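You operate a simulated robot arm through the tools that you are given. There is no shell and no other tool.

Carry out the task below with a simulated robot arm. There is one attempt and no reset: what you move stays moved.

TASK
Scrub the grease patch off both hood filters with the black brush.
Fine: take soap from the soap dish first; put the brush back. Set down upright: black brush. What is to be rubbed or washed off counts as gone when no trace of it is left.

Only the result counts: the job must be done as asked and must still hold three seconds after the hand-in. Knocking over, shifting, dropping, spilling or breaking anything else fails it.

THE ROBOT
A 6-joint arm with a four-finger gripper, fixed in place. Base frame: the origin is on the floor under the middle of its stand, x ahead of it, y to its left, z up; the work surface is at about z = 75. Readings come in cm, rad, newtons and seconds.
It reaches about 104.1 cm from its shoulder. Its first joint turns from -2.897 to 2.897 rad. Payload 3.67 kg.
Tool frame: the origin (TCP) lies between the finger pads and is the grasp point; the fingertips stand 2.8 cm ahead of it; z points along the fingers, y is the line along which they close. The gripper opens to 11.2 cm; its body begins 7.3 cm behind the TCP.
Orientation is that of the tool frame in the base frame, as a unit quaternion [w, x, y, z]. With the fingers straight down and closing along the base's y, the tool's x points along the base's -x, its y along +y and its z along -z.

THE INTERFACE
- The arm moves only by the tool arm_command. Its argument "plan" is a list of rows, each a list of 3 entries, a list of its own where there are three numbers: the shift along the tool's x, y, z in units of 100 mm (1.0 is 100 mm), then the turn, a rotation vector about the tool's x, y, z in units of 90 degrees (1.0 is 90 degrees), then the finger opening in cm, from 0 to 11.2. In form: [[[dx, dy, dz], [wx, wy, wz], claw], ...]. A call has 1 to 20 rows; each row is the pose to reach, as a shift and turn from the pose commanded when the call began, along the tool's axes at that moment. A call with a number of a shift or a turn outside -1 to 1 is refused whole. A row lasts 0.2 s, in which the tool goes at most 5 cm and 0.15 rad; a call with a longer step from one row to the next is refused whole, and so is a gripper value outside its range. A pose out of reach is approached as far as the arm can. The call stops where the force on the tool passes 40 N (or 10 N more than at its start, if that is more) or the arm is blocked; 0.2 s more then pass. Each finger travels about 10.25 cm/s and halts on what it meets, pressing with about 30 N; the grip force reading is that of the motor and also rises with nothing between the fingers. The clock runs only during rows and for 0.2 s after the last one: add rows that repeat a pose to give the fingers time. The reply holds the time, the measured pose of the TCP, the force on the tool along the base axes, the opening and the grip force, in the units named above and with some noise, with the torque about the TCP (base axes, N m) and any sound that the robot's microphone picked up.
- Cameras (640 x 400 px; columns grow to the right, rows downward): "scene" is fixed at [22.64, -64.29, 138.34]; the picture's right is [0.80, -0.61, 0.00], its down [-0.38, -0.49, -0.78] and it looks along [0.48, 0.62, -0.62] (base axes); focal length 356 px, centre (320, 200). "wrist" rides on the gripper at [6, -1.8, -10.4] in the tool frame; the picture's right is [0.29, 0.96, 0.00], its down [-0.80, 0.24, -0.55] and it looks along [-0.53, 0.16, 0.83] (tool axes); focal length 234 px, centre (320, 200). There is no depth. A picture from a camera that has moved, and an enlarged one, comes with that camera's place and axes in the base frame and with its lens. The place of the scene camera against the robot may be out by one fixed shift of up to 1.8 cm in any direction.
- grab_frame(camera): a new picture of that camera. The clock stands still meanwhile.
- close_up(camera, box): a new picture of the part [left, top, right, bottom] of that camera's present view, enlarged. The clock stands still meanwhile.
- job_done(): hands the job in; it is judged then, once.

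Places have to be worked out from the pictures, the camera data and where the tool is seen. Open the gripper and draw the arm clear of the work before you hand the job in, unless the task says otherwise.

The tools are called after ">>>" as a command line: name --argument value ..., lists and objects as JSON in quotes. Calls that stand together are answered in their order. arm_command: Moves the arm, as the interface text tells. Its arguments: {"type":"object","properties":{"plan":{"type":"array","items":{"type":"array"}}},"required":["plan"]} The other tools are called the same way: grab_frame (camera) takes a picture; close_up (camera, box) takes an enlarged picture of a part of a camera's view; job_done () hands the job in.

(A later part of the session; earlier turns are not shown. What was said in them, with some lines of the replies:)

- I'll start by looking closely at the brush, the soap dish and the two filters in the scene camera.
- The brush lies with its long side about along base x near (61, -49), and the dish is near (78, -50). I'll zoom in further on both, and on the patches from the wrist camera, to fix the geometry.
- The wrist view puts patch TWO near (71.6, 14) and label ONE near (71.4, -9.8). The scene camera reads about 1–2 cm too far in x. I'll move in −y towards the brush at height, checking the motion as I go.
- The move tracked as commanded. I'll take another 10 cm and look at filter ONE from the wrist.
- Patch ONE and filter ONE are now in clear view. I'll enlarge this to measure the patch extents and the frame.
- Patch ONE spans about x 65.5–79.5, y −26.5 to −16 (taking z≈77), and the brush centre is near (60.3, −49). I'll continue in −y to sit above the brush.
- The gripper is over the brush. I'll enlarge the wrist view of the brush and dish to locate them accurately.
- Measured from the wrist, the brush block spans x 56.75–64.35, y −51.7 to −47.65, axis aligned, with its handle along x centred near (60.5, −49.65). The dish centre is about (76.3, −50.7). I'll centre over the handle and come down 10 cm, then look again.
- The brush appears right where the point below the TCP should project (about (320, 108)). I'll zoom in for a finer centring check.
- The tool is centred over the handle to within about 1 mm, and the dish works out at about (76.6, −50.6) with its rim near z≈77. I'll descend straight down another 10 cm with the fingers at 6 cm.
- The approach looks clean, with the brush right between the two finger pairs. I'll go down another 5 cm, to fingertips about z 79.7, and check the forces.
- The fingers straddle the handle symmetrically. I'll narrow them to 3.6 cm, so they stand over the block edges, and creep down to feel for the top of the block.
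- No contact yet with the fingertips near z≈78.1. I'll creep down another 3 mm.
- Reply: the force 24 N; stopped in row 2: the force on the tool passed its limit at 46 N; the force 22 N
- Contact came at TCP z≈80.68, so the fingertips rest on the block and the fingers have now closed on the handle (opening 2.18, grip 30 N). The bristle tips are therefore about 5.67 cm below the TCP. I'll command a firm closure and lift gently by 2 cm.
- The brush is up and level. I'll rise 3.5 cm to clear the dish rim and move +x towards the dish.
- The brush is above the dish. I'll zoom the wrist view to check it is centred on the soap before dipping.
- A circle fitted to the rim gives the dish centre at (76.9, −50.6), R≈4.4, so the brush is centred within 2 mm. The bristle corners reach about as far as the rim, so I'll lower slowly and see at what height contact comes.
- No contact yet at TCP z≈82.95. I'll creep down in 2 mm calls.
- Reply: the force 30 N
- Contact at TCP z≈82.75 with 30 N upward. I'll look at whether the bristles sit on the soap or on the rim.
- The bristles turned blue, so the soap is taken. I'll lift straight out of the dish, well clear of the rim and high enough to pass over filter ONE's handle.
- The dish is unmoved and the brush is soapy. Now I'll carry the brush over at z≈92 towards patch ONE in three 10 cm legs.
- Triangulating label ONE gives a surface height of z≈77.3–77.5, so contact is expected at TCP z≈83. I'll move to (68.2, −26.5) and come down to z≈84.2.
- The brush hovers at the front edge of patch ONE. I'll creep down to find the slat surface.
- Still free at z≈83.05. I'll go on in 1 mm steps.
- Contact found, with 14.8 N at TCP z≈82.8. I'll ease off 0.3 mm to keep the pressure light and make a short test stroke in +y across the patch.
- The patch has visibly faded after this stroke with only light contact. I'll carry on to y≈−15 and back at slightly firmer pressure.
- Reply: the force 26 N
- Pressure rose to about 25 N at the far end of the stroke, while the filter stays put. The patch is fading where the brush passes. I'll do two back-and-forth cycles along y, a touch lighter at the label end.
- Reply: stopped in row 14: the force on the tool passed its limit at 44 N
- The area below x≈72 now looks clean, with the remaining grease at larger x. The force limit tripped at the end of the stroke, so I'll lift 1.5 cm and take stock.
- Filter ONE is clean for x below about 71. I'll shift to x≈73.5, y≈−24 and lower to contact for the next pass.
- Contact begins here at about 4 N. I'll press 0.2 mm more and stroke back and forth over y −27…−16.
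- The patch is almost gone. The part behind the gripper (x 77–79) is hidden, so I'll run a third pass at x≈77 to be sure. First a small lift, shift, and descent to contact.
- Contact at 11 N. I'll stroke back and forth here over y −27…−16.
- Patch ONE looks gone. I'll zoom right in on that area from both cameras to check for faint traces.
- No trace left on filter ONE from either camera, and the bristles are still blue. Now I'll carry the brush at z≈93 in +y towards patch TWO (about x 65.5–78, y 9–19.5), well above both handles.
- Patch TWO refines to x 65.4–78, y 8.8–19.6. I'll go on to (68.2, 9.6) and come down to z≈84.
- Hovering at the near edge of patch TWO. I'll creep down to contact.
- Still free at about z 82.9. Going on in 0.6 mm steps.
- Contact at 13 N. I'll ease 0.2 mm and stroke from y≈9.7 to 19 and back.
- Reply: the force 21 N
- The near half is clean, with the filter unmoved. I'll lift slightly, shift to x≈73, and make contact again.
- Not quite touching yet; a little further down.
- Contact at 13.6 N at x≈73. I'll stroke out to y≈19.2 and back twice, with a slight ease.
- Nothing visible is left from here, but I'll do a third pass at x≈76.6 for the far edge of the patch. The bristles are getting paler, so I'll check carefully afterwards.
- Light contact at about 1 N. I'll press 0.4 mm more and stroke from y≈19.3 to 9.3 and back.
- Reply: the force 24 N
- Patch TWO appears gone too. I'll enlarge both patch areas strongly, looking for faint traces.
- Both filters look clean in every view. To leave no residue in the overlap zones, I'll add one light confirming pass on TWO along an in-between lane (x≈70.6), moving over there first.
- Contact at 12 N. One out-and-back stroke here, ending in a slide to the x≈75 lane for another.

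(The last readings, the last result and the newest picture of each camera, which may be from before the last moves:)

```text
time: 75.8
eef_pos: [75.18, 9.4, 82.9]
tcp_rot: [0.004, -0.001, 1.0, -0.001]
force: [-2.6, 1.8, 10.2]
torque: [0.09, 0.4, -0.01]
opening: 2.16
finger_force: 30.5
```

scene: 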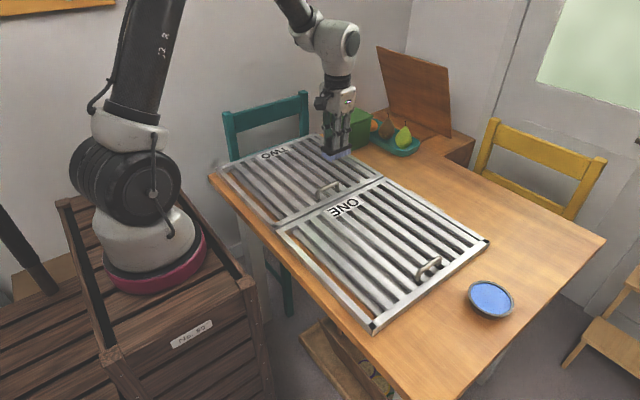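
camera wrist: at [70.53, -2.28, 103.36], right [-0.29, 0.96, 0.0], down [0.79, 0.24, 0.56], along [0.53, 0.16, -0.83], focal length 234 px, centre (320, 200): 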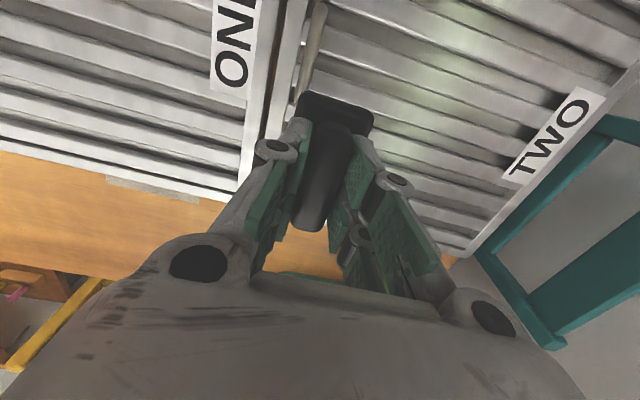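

Contact at 10 N in the x≈75 lane. One out-and-back stroke, then lift.

>>> arm_command --plan '[[[0, 0.25, 0.0], [0, 0, 0], 1.0], [[0, 0.5, 0.0], [0, 0, 0], 1.0], [[0, 0.75, 0.0], [0, 0, 0], 1.0], [[0, 1.0, 0.0], [0, 0, 0], 1.0], [[0, 0.75, 0.0], [0, 0, 0], 1.0], [[0, 0.5, 0.0], [0, 0, 0], 1.0], [[0, 0.25, 0.0], [0, 0, 0], 1.0], [[0, 0, 0.0], [0, 0, 0], 1.0], [[0, 0, -0.1], [0, 0, 0], 1.0], [[0, 0, -0.4], [0, 0, 0], 1.0], [[0, 0, -0.7], [0, 0, 0], 1.0], [[0, 0, -1.0], [0, 0, 0], 1.0], [[0, 0, -1.0], [0, 0, 0], 1.0]]'

>>> arm_command --plan '[[[0, -0.35, 0], [0, 0, 0], 1.0], [[0.05, -0.7, 0], [0, 0, 0], 1.0], [[0.1, -1.0, 0], [0, 0, 0], 1.0]]'

>>> close_up --camera "scene" --box '[220, 120, 380, 220]'

>>> close_up --camera "wrist" --box '[340, 0, 640, 220]'

```text
time: 78.6
eef_pos: [75.11, 9.58, 92.86]
tcp_rot: [0.003, -0.001, 1.0, 0.0]
force: [1.0, 0.4, -1.4]
torque: [-0.01, 0.01, 0.04]
opening: 2.15
finger_force: 30.5
```

```text
time: 79.4
eef_pos: [73.96, -0.55, 92.75]
tcp_rot: [0.003, 0.0, 1.0, 0.0]
force: [0.2, 1.0, -0.5]
torque: [0.01, 0.0, -0.04]
opening: 2.15
finger_force: 30.2
```

```text
4.00 times, centred on (300, 170) of scene
camera zoom: at [22.64, -64.29, 138.34], right [0.8, -0.61, 0.0], down [-0.38, -0.49, -0.78], along [0.48, 0.62, -0.62], focal length 1425 px, centre (400, 320)
```

zoom: 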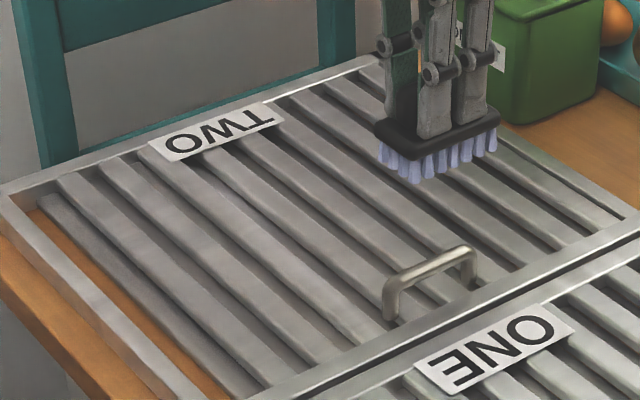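

```text
1.82 times, centred on (490, 110) of wrist
camera zoom: at [68.11, -2.31, 103.04], right [-0.29, 0.96, 0.0], down [0.79, 0.24, 0.56], along [0.53, 0.16, -0.83], focal length 426 px, centre (11, 364)
```

zoom: 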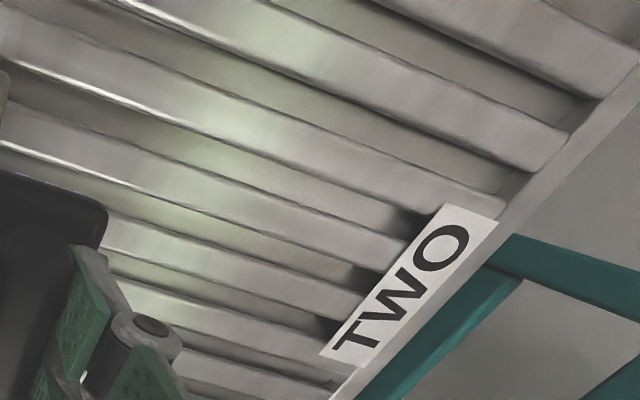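

TWO is clean. I'll also add a light confirming pass on ONE in an in-between lane (x≈70.8) on the way back.

>>> arm_command --plan '[[[0.1, -0.35, 0], [0, 0, 0], 1.0], [[0.2, -0.7, 0], [0, 0, 0], 1.0], [[0.33, -1.0, 0], [0, 0, 0], 1.0], [[0.33, -1.0, 0], [0, 0, 0], 1.0]]'

>>> arm_command --plan '[[[0, -0.3, 0], [0, 0, 0], 1.0], [[0, -0.58, 0.1], [0, 0, 0], 1.0], [[0, -0.58, 0.4], [0, 0, 0], 1.0], [[0, -0.58, 0.7], [0, 0, 0], 1.0], [[0, -0.58, 0.9], [0, 0, 0], 1.0], [[0, -0.58, 0.97], [0, 0, 0], 1.0], [[0, -0.58, 0.98], [0, 0, 0], 1.0], [[0, -0.58, 0.98], [0, 0, 0], 1.0]]'

>>> arm_command --plan '[[[0, 0, 0.008], [0, 0, 0], 1.0], [[0, 0, 0.008], [0, 0, 0], 1.0]]'

```text
time: 80.4
eef_pos: [70.8, -10.47, 92.61]
tcp_rot: [0.003, 0.0, 1.0, -0.001]
force: [-0.2, -0.1, -1.1]
torque: [-0.02, 0.0, 0.02]
opening: 2.14
finger_force: 30.4
```

```text
time: 82.2
eef_pos: [70.91, -16.28, 83.0]
tcp_rot: [0.002, -0.001, 1.0, -0.001]
force: [-0.2, 0.0, -1.3]
torque: [0.06, 0.01, 0.01]
opening: 2.12
finger_force: 30.5
```

```text
time: 82.8
eef_pos: [70.97, -16.34, 82.93]
tcp_rot: [0.002, -0.001, 1.0, 0.0]
force: [0.1, 0.5, -0.7]
torque: [0.04, 0.01, 0.0]
opening: 2.15
finger_force: 29.6
```

Not in contact yet; a bit further.

>>> arm_command --plan '[[[0, 0, 0.007], [0, 0, 0], 1.0], [[0, 0, 0.007], [0, 0, 0], 1.0]]'

>>> arm_command --plan '[[[0, 0, 0.004], [0, 0, 0], 1.0], [[0, 0, 0.004], [0, 0, 0], 1.0]]'

```text
time: 83.4
eef_pos: [70.89, -16.44, 82.9]
tcp_rot: [0.003, -0.001, 1.0, -0.001]
force: [-0.1, 0.0, 2.0]
torque: [0.06, 0.09, -0.03]
opening: 2.17
finger_force: 30.1
```

```text
time: 84.0
eef_pos: [70.89, -16.38, 82.92]
tcp_rot: [0.005, -0.001, 1.0, -0.001]
force: [-1.3, 2.4, 10.6]
torque: [0.12, 0.35, -0.01]
opening: 2.14
finger_force: 29.6
```

Contact at 10.6 N. Out-and-back over y −16…−26.4, then shift to x≈75.4.

>>> arm_command --plan '[[[0, -0.25, -0.001], [0, 0, 0], 1.0], [[0, -0.5, -0.001], [0, 0, 0], 1.0], [[0, -0.75, -0.001], [0, 0, 0], 1.0], [[0, -1.0, -0.001], [0, 0, 0], 1.0], [[0, -0.75, -0.001], [0, 0, 0], 1.0], [[0, -0.5, -0.001], [0, 0, 0], 1.0], [[0, -0.25, -0.001], [0, 0, 0], 1.0], [[0, 0, -0.001], [0, 0, 0], 1.0], [[0, 0, -0.05], [0, 0, 0], 1.0], [[-0.25, 0, -0.05], [0, 0, 0], 1.0], [[-0.45, 0, -0.05], [0, 0, 0], 1.0], [[-0.45, 0, -0.02], [0, 0, 0], 1.0], [[-0.45, 0, -0.006], [0, 0, 0], 1.0], [[-0.45, 0, -0.006], [0, 0, 0], 1.0]]'

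>>> arm_command --plan '[[[0, 0, 0.005], [0, 0, 0], 1.0], [[0, 0, 0.005], [0, 0, 0], 1.0]]'

```text
time: 87.0
eef_pos: [75.37, -16.45, 82.95]
tcp_rot: [0.004, 0.0, 1.0, -0.001]
force: [-0.4, 0.6, -0.5]
torque: [0.03, -0.03, -0.03]
opening: 2.14
finger_force: 30.2
```

```text
time: 87.6
eef_pos: [75.3, -16.39, 82.9]
tcp_rot: [0.003, -0.001, 1.0, -0.002]
force: [0.0, -0.3, -0.7]
torque: [0.03, 0.02, 0.01]
opening: 2.12
finger_force: 29.9
```

A touch more pressure is needed here.

>>> arm_command --plan '[[[0, 0, 0.004], [0, 0, 0], 1.0], [[0, 0, 0.004], [0, 0, 0], 1.0]]'

>>> arm_command --plan '[[[0, 0, 0.003], [0, 0, 0], 1.0], [[0, 0, 0.003], [0, 0, 0], 1.0]]'

```text
time: 88.2
eef_pos: [75.41, -16.48, 82.86]
tcp_rot: [0.003, -0.002, 1.0, 0.0]
force: [0.0, -0.1, 7.2]
torque: [0.04, 0.14, -0.01]
opening: 2.13
finger_force: 30.2
```

```text
time: 88.8
eef_pos: [75.45, -16.42, 82.92]
tcp_rot: [0.003, 0.0, 1.0, 0.0]
force: [-2.8, -2.2, 12.1]
torque: [-0.06, 0.17, 0.0]
opening: 2.16
finger_force: 30.2
```

Contact at 12 N. One out-and-back stroke, then lift clear and look at both filters.

>>> arm_command --plan '[[[0, -0.25, -0.001], [0, 0, 0], 1.0], [[0, -0.5, -0.001], [0, 0, 0], 1.0], [[0, -0.75, -0.001], [0, 0, 0], 1.0], [[0, -1.0, -0.001], [0, 0, 0], 1.0], [[0, -0.75, -0.001], [0, 0, 0], 1.0], [[0, -0.5, -0.001], [0, 0, 0], 1.0], [[0, -0.25, -0.001], [0, 0, 0], 1.0], [[0, 0, -0.001], [0, 0, 0], 1.0], [[0, 0, -0.1], [0, 0, 0], 1.0], [[0, 0, -0.4], [0, 0, 0], 1.0], [[0, 0, -0.7], [0, 0, 0], 1.0], [[0, 0, -1.0], [0, 0, 0], 1.0], [[0, 0, -1.0], [0, 0, 0], 1.0]]'

>>> arm_command --plan '[[[0.15, -0.35, 0], [0, 0, 0], 1.0], [[0.3, -0.7, 0], [0, 0, 0], 1.0], [[0.48, -1.0, 0], [0, 0, 0], 1.0]]'

>>> arm_command --plan '[[[0.15, -0.35, 0], [0, 0, 0], 1.0], [[0.3, -0.7, 0], [0, 0, 0], 1.0], [[0.48, -1.0, 0], [0, 0, 0], 1.0], [[0.48, -1.0, 0], [0, 0, 0], 1.0]]'

>>> close_up --camera "scene" --box '[210, 120, 500, 340]'

>>> grab_frame --camera "wrist"

```text
time: 91.6
eef_pos: [75.26, -16.33, 92.76]
tcp_rot: [0.003, 0.001, 1.0, -0.001]
force: [0.6, -0.3, -0.5]
torque: [0.0, -0.01, 0.01]
opening: 2.16
finger_force: 30.0
```

```text
time: 92.4
eef_pos: [70.5, -26.26, 92.61]
tcp_rot: [0.002, 0.0, 1.0, -0.001]
force: [-0.5, 0.5, -0.3]
torque: [-0.03, 0.02, 0.0]
opening: 2.14
finger_force: 30.2
```

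```text
time: 93.4
eef_pos: [65.71, -36.38, 92.72]
tcp_rot: [0.002, -0.001, 1.0, -0.001]
force: [-0.5, 0.2, -0.5]
torque: [0.0, -0.01, -0.01]
opening: 2.19
finger_force: 29.3
```

```text
1.82 times, centred on (355, 230) of scene
camera zoom: at [22.64, -64.29, 138.34], right [0.8, -0.61, 0.0], down [-0.38, -0.49, -0.78], along [0.48, 0.62, -0.62], focal length 648 px, centre (256, 146)
```

zoom: 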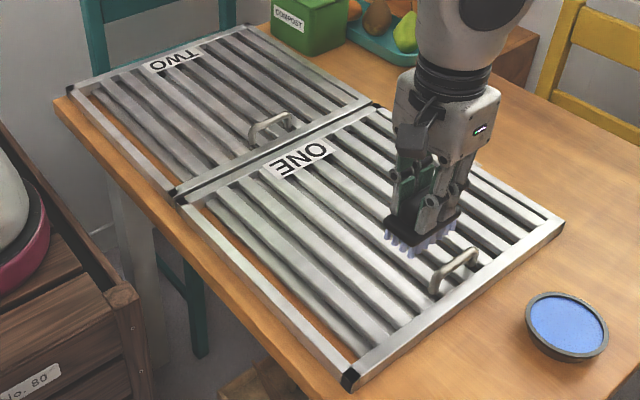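

```text
taken
camera wrist: at [59.77, -38.17, 103.07], right [-0.29, 0.96, 0.0], down [0.79, 0.24, 0.56], along [0.53, 0.16, -0.83], focal length 234 px, centre (320, 200)
```

wrist: 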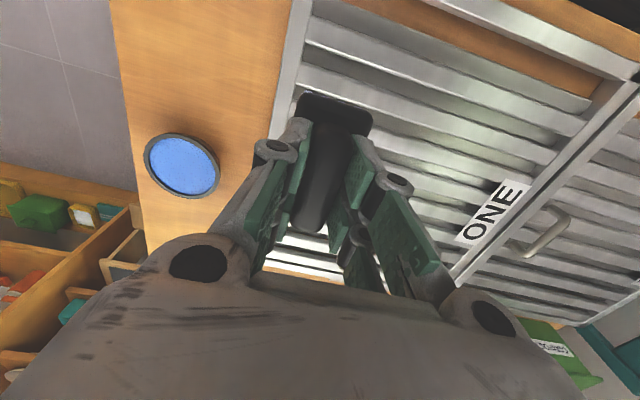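

Both filters look clean. I'll compare the filter corners with the starting view, to be sure nothing shifted.

>>> close_up --camera "scene" --box '[200, 120, 500, 340]'

>>> close_up --camera "scene" --box '[450, 215, 510, 265]'

>>> close_up --camera "scene" --box '[340, 290, 420, 350]'

>>> close_up --camera "scene" --box '[335, 195, 415, 255]'

```text
1.82 times, centred on (350, 230) of scene
camera zoom: at [22.64, -64.29, 138.34], right [0.8, -0.61, 0.0], down [-0.38, -0.49, -0.78], along [0.48, 0.62, -0.62], focal length 648 px, centre (266, 146)
```

zoom: 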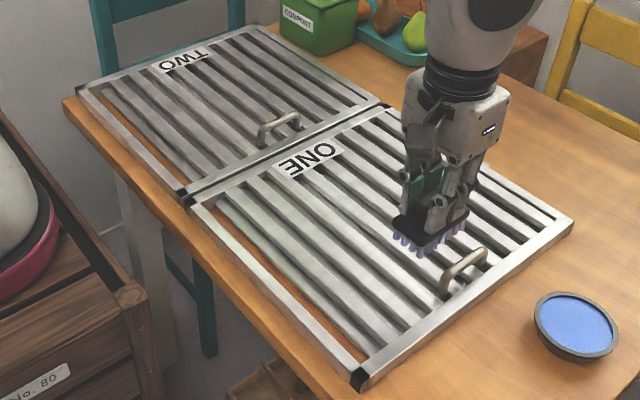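

```text
8.00 times, centred on (480, 240) of scene
camera zoom: at [22.64, -64.29, 138.34], right [0.8, -0.61, 0.0], down [-0.38, -0.49, -0.78], along [0.48, 0.62, -0.62], focal length 2851 px, centre (-960, -120)
```

zoom: 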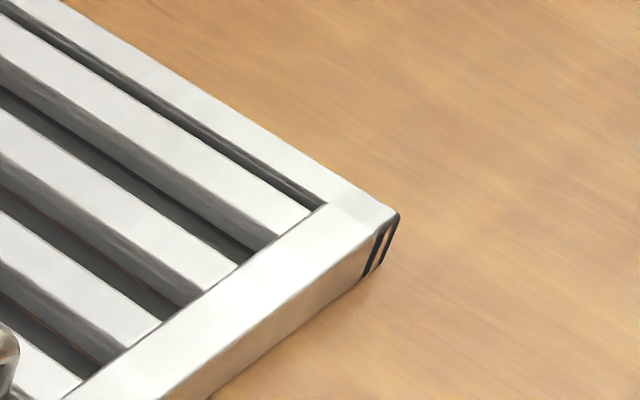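

```text
6.67 times, centred on (380, 320) of scene
camera zoom: at [22.64, -64.29, 138.34], right [0.8, -0.61, 0.0], down [-0.38, -0.49, -0.78], along [0.48, 0.62, -0.62], focal length 2376 px, centre (-80, -600)
```

zoom: 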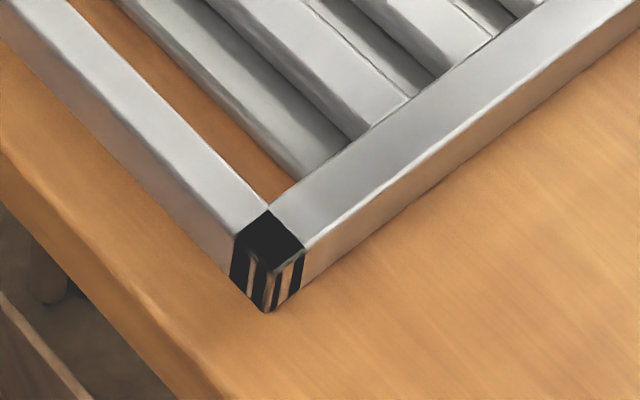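

```text
6.67 times, centred on (375, 225) of scene
camera zoom: at [22.64, -64.29, 138.34], right [0.8, -0.61, 0.0], down [-0.38, -0.49, -0.78], along [0.48, 0.62, -0.62], focal length 2376 px, centre (-47, 33)
```

zoom: 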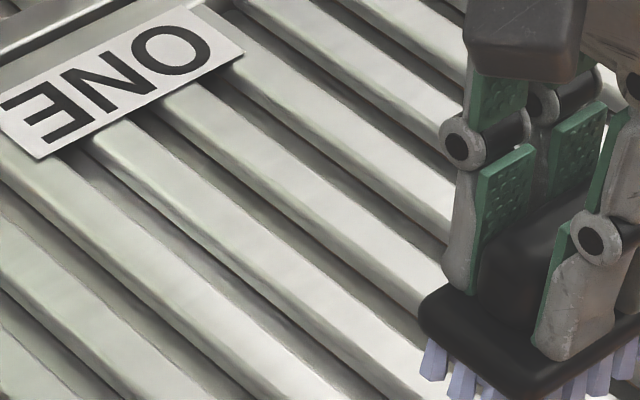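

The filters haven't moved (the dark corners are rendering artefacts of overlapping bars; positions match the start). Now I'll take the brush back to its original spot, TCP (60.6, −49.7).

>>> arm_command --plan '[[[0.2, -0.3, 0], [0, 0, 0], 1.0], [[0.4, -0.55, 0], [0, 0, 0], 1.0], [[0.51, -0.8, 0], [0, 0, 0], 1.0], [[0.51, -0.8, 0], [0, 0, 0], 1.0]]'

>>> arm_command --plan '[[[0, -0.25, 0.0], [0, 0, 0], 1.0], [[0, -0.48, 0.1], [0, 0, 0], 1.0], [[0, -0.533, 0.35], [0, 0, 0], 1.0], [[0, -0.533, 0.6], [0, 0, 0], 1.0], [[0, -0.533, 0.8], [0, 0, 0], 1.0], [[0, -0.533, 0.9], [0, 0, 0], 1.0], [[0, -0.533, 0.9], [0, 0, 0], 1.0]]'

>>> close_up --camera "scene" --box '[380, 260, 540, 380]'

>>> grab_frame --camera "wrist"

```text
time: 94.4
eef_pos: [60.74, -44.33, 92.77]
tcp_rot: [0.002, -0.001, 1.0, -0.001]
force: [1.5, 0.6, -0.4]
torque: [-0.01, 0.0, 0.03]
opening: 2.14
finger_force: 29.9
```

```text
time: 96.0
eef_pos: [60.76, -49.83, 83.71]
tcp_rot: [0.003, -0.001, 1.0, -0.001]
force: [-0.6, -0.3, -0.6]
torque: [-0.01, -0.01, -0.02]
opening: 2.17
finger_force: 30.3
```

```text
3.33 times, centred on (460, 320) of scene
camera zoom: at [22.64, -64.29, 138.34], right [0.8, -0.61, 0.0], down [-0.38, -0.49, -0.78], along [0.48, 0.62, -0.62], focal length 1188 px, centre (-147, -200)
```

zoom: 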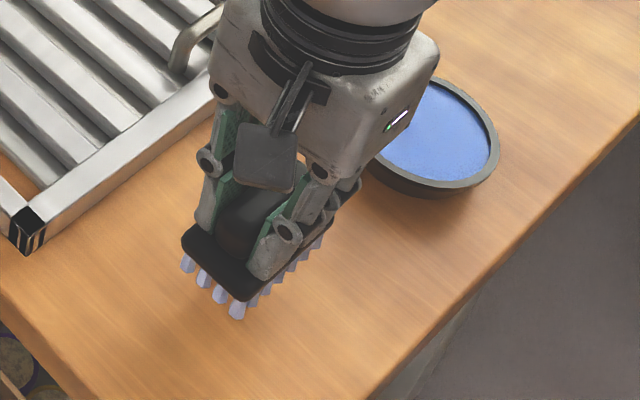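

```text
taken
camera wrist: at [54.76, -51.48, 94.11], right [-0.29, 0.96, 0.0], down [0.79, 0.24, 0.56], along [0.53, 0.16, -0.83], focal length 234 px, centre (320, 200)
```

wrist: 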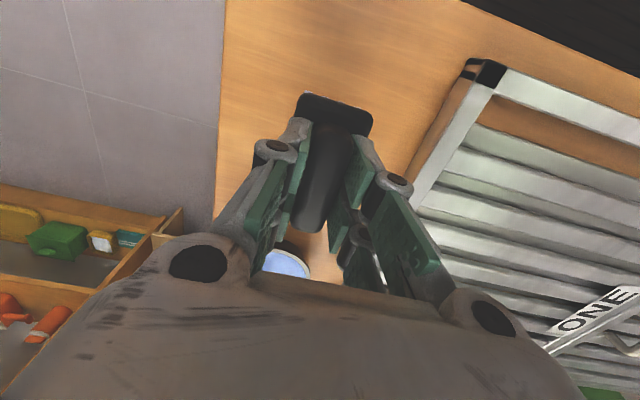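

The brush is over its original place and the dish is unmoved. I'll lower to just above the table, then creep to contact.

>>> arm_command --plan '[[[0.01, 0.005, 0.1], [0, 0, 0], 1.0], [[0.01, 0.005, 0.18], [0, 0, 0], 1.0], [[0.01, 0.005, 0.23], [0, 0, 0], 1.0], [[0.01, 0.005, 0.26], [0, 0, 0], 1.0], [[0.01, 0.005, 0.26], [0, 0, 0], 1.0]]'

>>> arm_command --plan '[[[0, 0, 0.01], [0, 0, 0], 1.0], [[0, 0, 0.02], [0, 0, 0], 1.0], [[0, 0, 0.02], [0, 0, 0], 1.0]]'

>>> arm_command --plan '[[[0, 0, 0.008], [0, 0, 0], 1.0], [[0, 0, 0.008], [0, 0, 0], 1.0]]'

```text
time: 97.2
eef_pos: [60.67, -49.59, 81.17]
tcp_rot: [0.003, -0.001, 1.0, -0.001]
force: [0.2, -0.5, -0.9]
torque: [-0.04, 0.02, 0.02]
opening: 2.16
finger_force: 30.4
```

```text
time: 98.0
eef_pos: [60.6, -49.74, 81.02]
tcp_rot: [0.002, -0.001, 1.0, -0.001]
force: [1.0, 0.2, -0.8]
torque: [-0.01, -0.03, -0.03]
opening: 2.16
finger_force: 30.0
```

```text
time: 98.6
eef_pos: [60.68, -49.77, 80.86]
tcp_rot: [0.002, -0.001, 1.0, -0.001]
force: [-0.9, -1.1, -1.1]
torque: [-0.02, 0.04, -0.02]
opening: 2.14
finger_force: 30.1
```

No contact yet at about z 80.85. Continuing in 0.8 mm steps.

>>> arm_command --plan '[[[0, 0, 0.008], [0, 0, 0], 1.0], [[0, 0, 0.008], [0, 0, 0], 1.0]]'

>>> arm_command --plan '[[[0, 0, 0.006], [0, 0, 0], 1.0], [[0, 0, 0.006], [0, 0, 0], 1.0]]'

```text
time: 99.2
eef_pos: [60.56, -49.68, 80.81]
tcp_rot: [0.003, -0.001, 1.0, -0.001]
force: [-0.4, -0.8, -2.2]
torque: [-0.02, 0.0, 0.01]
opening: 2.13
finger_force: 30.4
```

```text
time: 99.8
eef_pos: [60.57, -49.81, 80.74]
tcp_rot: [0.002, 0.0, 1.0, 0.0]
force: [0.4, -0.9, -0.9]
torque: [0.0, 0.0, 0.01]
opening: 2.16
finger_force: 30.1
```

Almost there; two more small steps.

>>> arm_command --plan '[[[0, 0, 0.005], [0, 0, 0], 1.0], [[0, 0, 0.005], [0, 0, 0], 1.0]]'

>>> arm_command --plan '[[[0, 0, 0.005], [0, 0, 0], 1.0], [[0, 0, 0.005], [0, 0, 0], 1.0]]'

```text
time: 100.4
eef_pos: [60.58, -49.69, 80.64]
tcp_rot: [0.003, -0.001, 1.0, -0.001]
force: [-0.5, -0.4, -0.7]
torque: [0.0, 0.0, 0.01]
opening: 2.15
finger_force: 30.1
```

```text
time: 101.0
eef_pos: [60.55, -49.7, 80.73]
tcp_rot: [0.002, -0.001, 1.0, -0.001]
force: [-0.4, 0.6, 1.8]
torque: [0.06, 0.14, 0.01]
opening: 2.13
finger_force: 29.2
```

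Light contact (1.8 N). I'll press 0.3 mm more to seat it flat, then open the fingers slowly.

>>> arm_command --plan '[[[0, 0, 0.003], [0, 0, 0], 1.0], [[0, 0, 0.003], [0, 0, 0], 1.0]]'

>>> close_up --camera "scene" --box '[400, 290, 480, 370]'

```text
time: 101.6
eef_pos: [60.68, -49.83, 80.68]
tcp_rot: [0.003, -0.002, 1.0, 0.0]
force: [-4.4, -0.7, 10.0]
torque: [0.01, 0.47, 0.02]
opening: 2.18
finger_force: 30.1
```

```text
5.00 times, centred on (440, 330) of scene
camera zoom: at [22.64, -64.29, 138.34], right [0.8, -0.61, 0.0], down [-0.38, -0.49, -0.78], along [0.48, 0.62, -0.62], focal length 1782 px, centre (-280, -450)
```

zoom: 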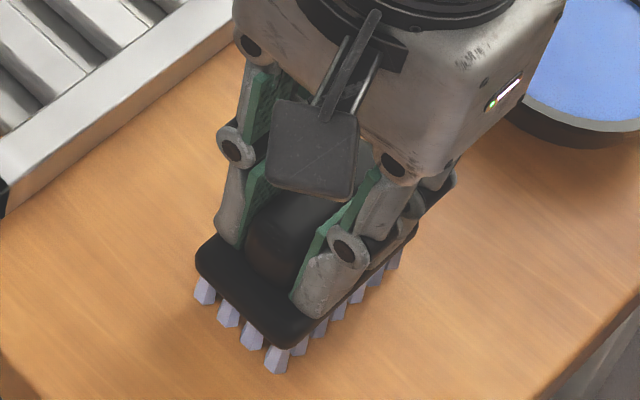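

It sits where it was before. I'll open gradually to 4 cm in place, backing off a fraction, then check.

>>> arm_command --plan '[[[0, 0, 0], [0, 0, 0], 2.4], [[0, 0, -0.004], [0, 0, 0], 2.8], [[0, 0, -0.008], [0, 0, 0], 3.2], [[0, 0, -0.01], [0, 0, 0], 3.6], [[0, 0, -0.01], [0, 0, 0], 4.0], [[0, 0, -0.01], [0, 0, 0], 4.0]]'

>>> close_up --camera "scene" --box '[400, 290, 480, 370]'

```text
time: 103.0
eef_pos: [60.54, -49.67, 80.7]
tcp_rot: [0.003, 0.0, 1.0, -0.001]
force: [0.3, 0.1, 3.4]
torque: [0.03, 0.06, -0.05]
opening: 3.96
finger_force: 0.0
```

```text
5.00 times, centred on (440, 330) of scene
camera zoom: at [22.64, -64.29, 138.34], right [0.8, -0.61, 0.0], down [-0.38, -0.49, -0.78], along [0.48, 0.62, -0.62], focal length 1782 px, centre (-280, -450)
```

zoom: 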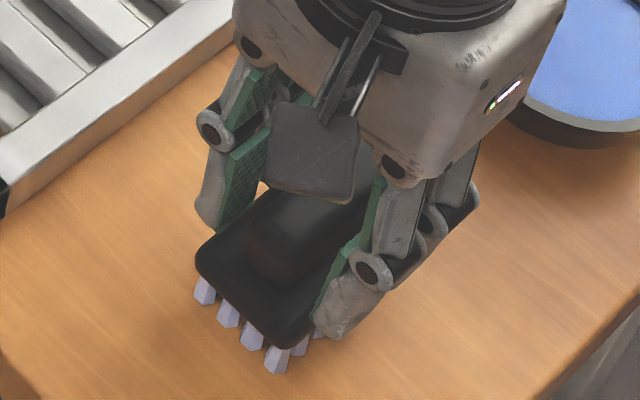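

The brush is released and stands flat. I'll raise straight up slowly, widening the fingers as they clear.

>>> arm_command --plan '[[[0, 0, -0.03], [0, 0, 0], 4.2], [[0, 0, -0.08], [0, 0, 0], 4.5], [[0, 0, -0.18], [0, 0, 0], 5], [[0, 0, -0.35], [0, 0, 0], 6], [[0, 0, -0.6], [0, 0, 0], 6], [[0, 0, -0.9], [0, 0, 0], 6], [[0, 0, -1.0], [0, 0, 0], 6]]'

>>> close_up --camera "scene" --box '[380, 260, 540, 380]'

>>> grab_frame --camera "wrist"

```text
time: 104.6
eef_pos: [60.55, -49.6, 90.7]
tcp_rot: [0.003, -0.001, 1.0, -0.001]
force: [-0.4, 0.4, 0.0]
torque: [-0.02, 0.02, -0.04]
opening: 6.0
finger_force: 0.1
```

```text
3.33 times, centred on (460, 320) of scene
camera zoom: at [22.64, -64.29, 138.34], right [0.8, -0.61, 0.0], down [-0.38, -0.49, -0.78], along [0.48, 0.62, -0.62], focal length 1188 px, centre (-147, -200)
```

zoom: 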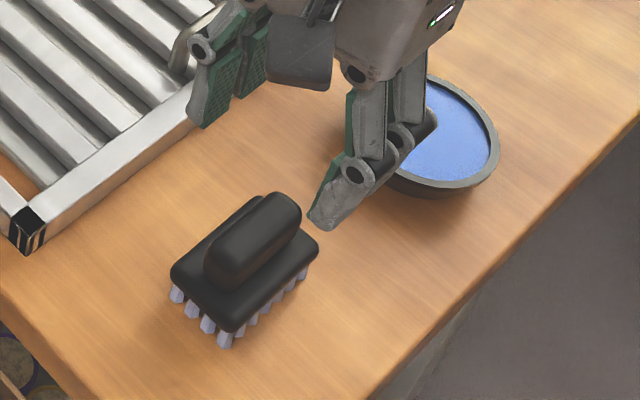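

```text
taken
camera wrist: at [54.53, -51.45, 101.08], right [-0.29, 0.96, 0.0], down [0.79, 0.24, 0.56], along [0.53, 0.16, -0.83], focal length 234 px, centre (320, 200)
```

wrist: 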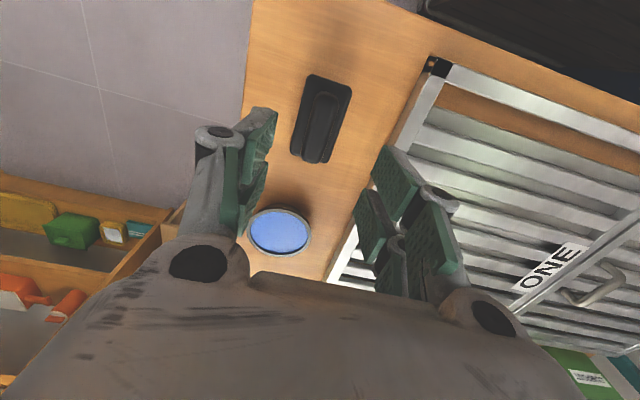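

The brush stands upright within about 2 mm of its starting place. I'll raise the arm another 10 cm, open fully and draw back, then take final views.

>>> arm_command --plan '[[[0, 0, -0.3], [0, 0, 0], 8], [[0, 0, -0.65], [0, 0, 0], 10], [[0, 0, -1.0], [0, 0, 0], 11.2], [[0.3, 0, -1.0], [0, 0, 0], 11.2], [[0.6, 0, -1.0], [0, 0, 0], 11.2], [[0.9, 0, -1.0], [0, 0, 0], 11.2]]'

>>> arm_command --plan '[[[0, 0.3, -0.3], [0, 0, 0], 11.2], [[0, 0.6, -0.6], [0, 0, 0], 11.2], [[0, 0.9, -0.9], [0, 0, 0], 11.2], [[0, 0.9, -0.9], [0, 0, 0], 11.2]]'

>>> grab_frame --camera "scene"

>>> close_up --camera "scene" --box '[320, 180, 440, 260]'

>>> close_up --camera "scene" --box '[240, 130, 360, 210]'

>>> grab_frame --camera "wrist"

```text
time: 106.0
eef_pos: [51.48, -49.87, 100.88]
tcp_rot: [0.002, -0.001, 1.0, -0.002]
force: [0.2, -0.5, 0.0]
torque: [-0.01, 0.0, 0.0]
opening: 11.19
finger_force: 0.1
```

```text
time: 107.0
eef_pos: [51.49, -40.81, 109.82]
tcp_rot: [0.002, 0.0, 1.0, -0.001]
force: [0.9, -0.3, 0.4]
torque: [0.02, 0.02, 0.02]
opening: 11.21
finger_force: 0.0
```

```text
taken
```

scene: 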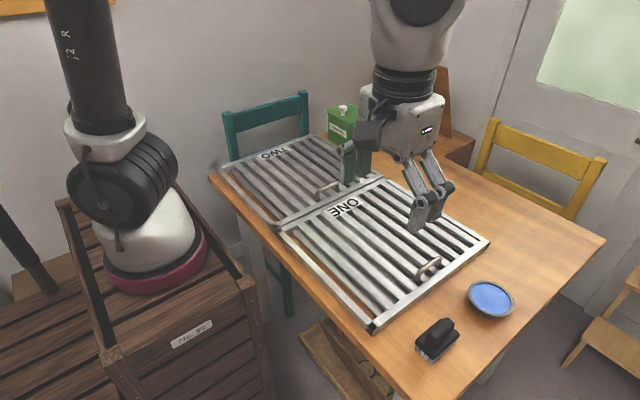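

```text
5.00 times, centred on (380, 220) of scene
camera zoom: at [22.64, -64.29, 138.34], right [0.8, -0.61, 0.0], down [-0.38, -0.49, -0.78], along [0.48, 0.62, -0.62], focal length 1782 px, centre (20, 100)
```

zoom: 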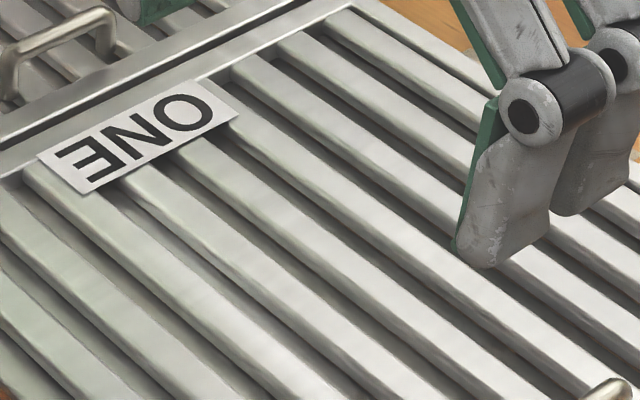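

```text
5.00 times, centred on (300, 170) of scene
camera zoom: at [22.64, -64.29, 138.34], right [0.8, -0.61, 0.0], down [-0.38, -0.49, -0.78], along [0.48, 0.62, -0.62], focal length 1782 px, centre (420, 350)
```

zoom: 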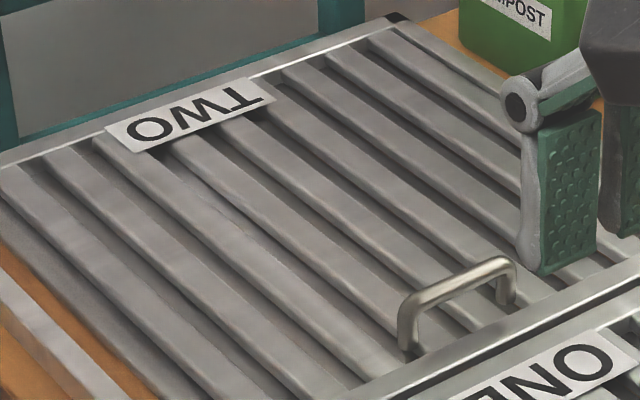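

```text
taken
camera wrist: at [45.59, -42.52, 120.2], right [-0.29, 0.96, 0.0], down [0.79, 0.24, 0.56], along [0.53, 0.16, -0.83], focal length 234 px, centre (320, 200)
```

wrist: 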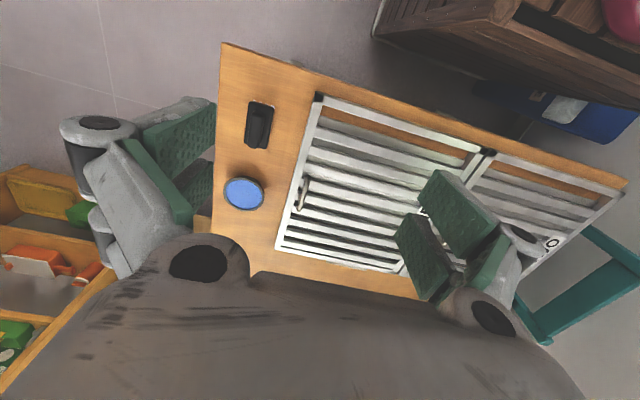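

Compared with the first views, both labels and handles sit at the same pixels, and neither patch leaves a trace. The dish is in place, the brush stands upright where it was, and the arm is clear with the gripper open, so I'm handing in.

>>> job_done

```text
The job is handed in.
```

I scrubbed both hood filters with the black brush after loading it with soap from the dish. In the final camera views, no trace of grease shows on either filter.

- **Brush:** it stands upright on its bristles, about 2 mm from where I picked it up.
- **Everything else:** in the final pictures, both filters and the soap dish are where they started, and I saw nothing knocked or spilled.
- **Arm:** the gripper is open and drawn clear of the work.

I also gave each filter one extra light pass between the main scrubbing lanes. During the scrubbing on filter ONE the force limit stopped the arm once, at 44 N; the filter did not move.

The job is handed in, but I haven't seen the judging result.
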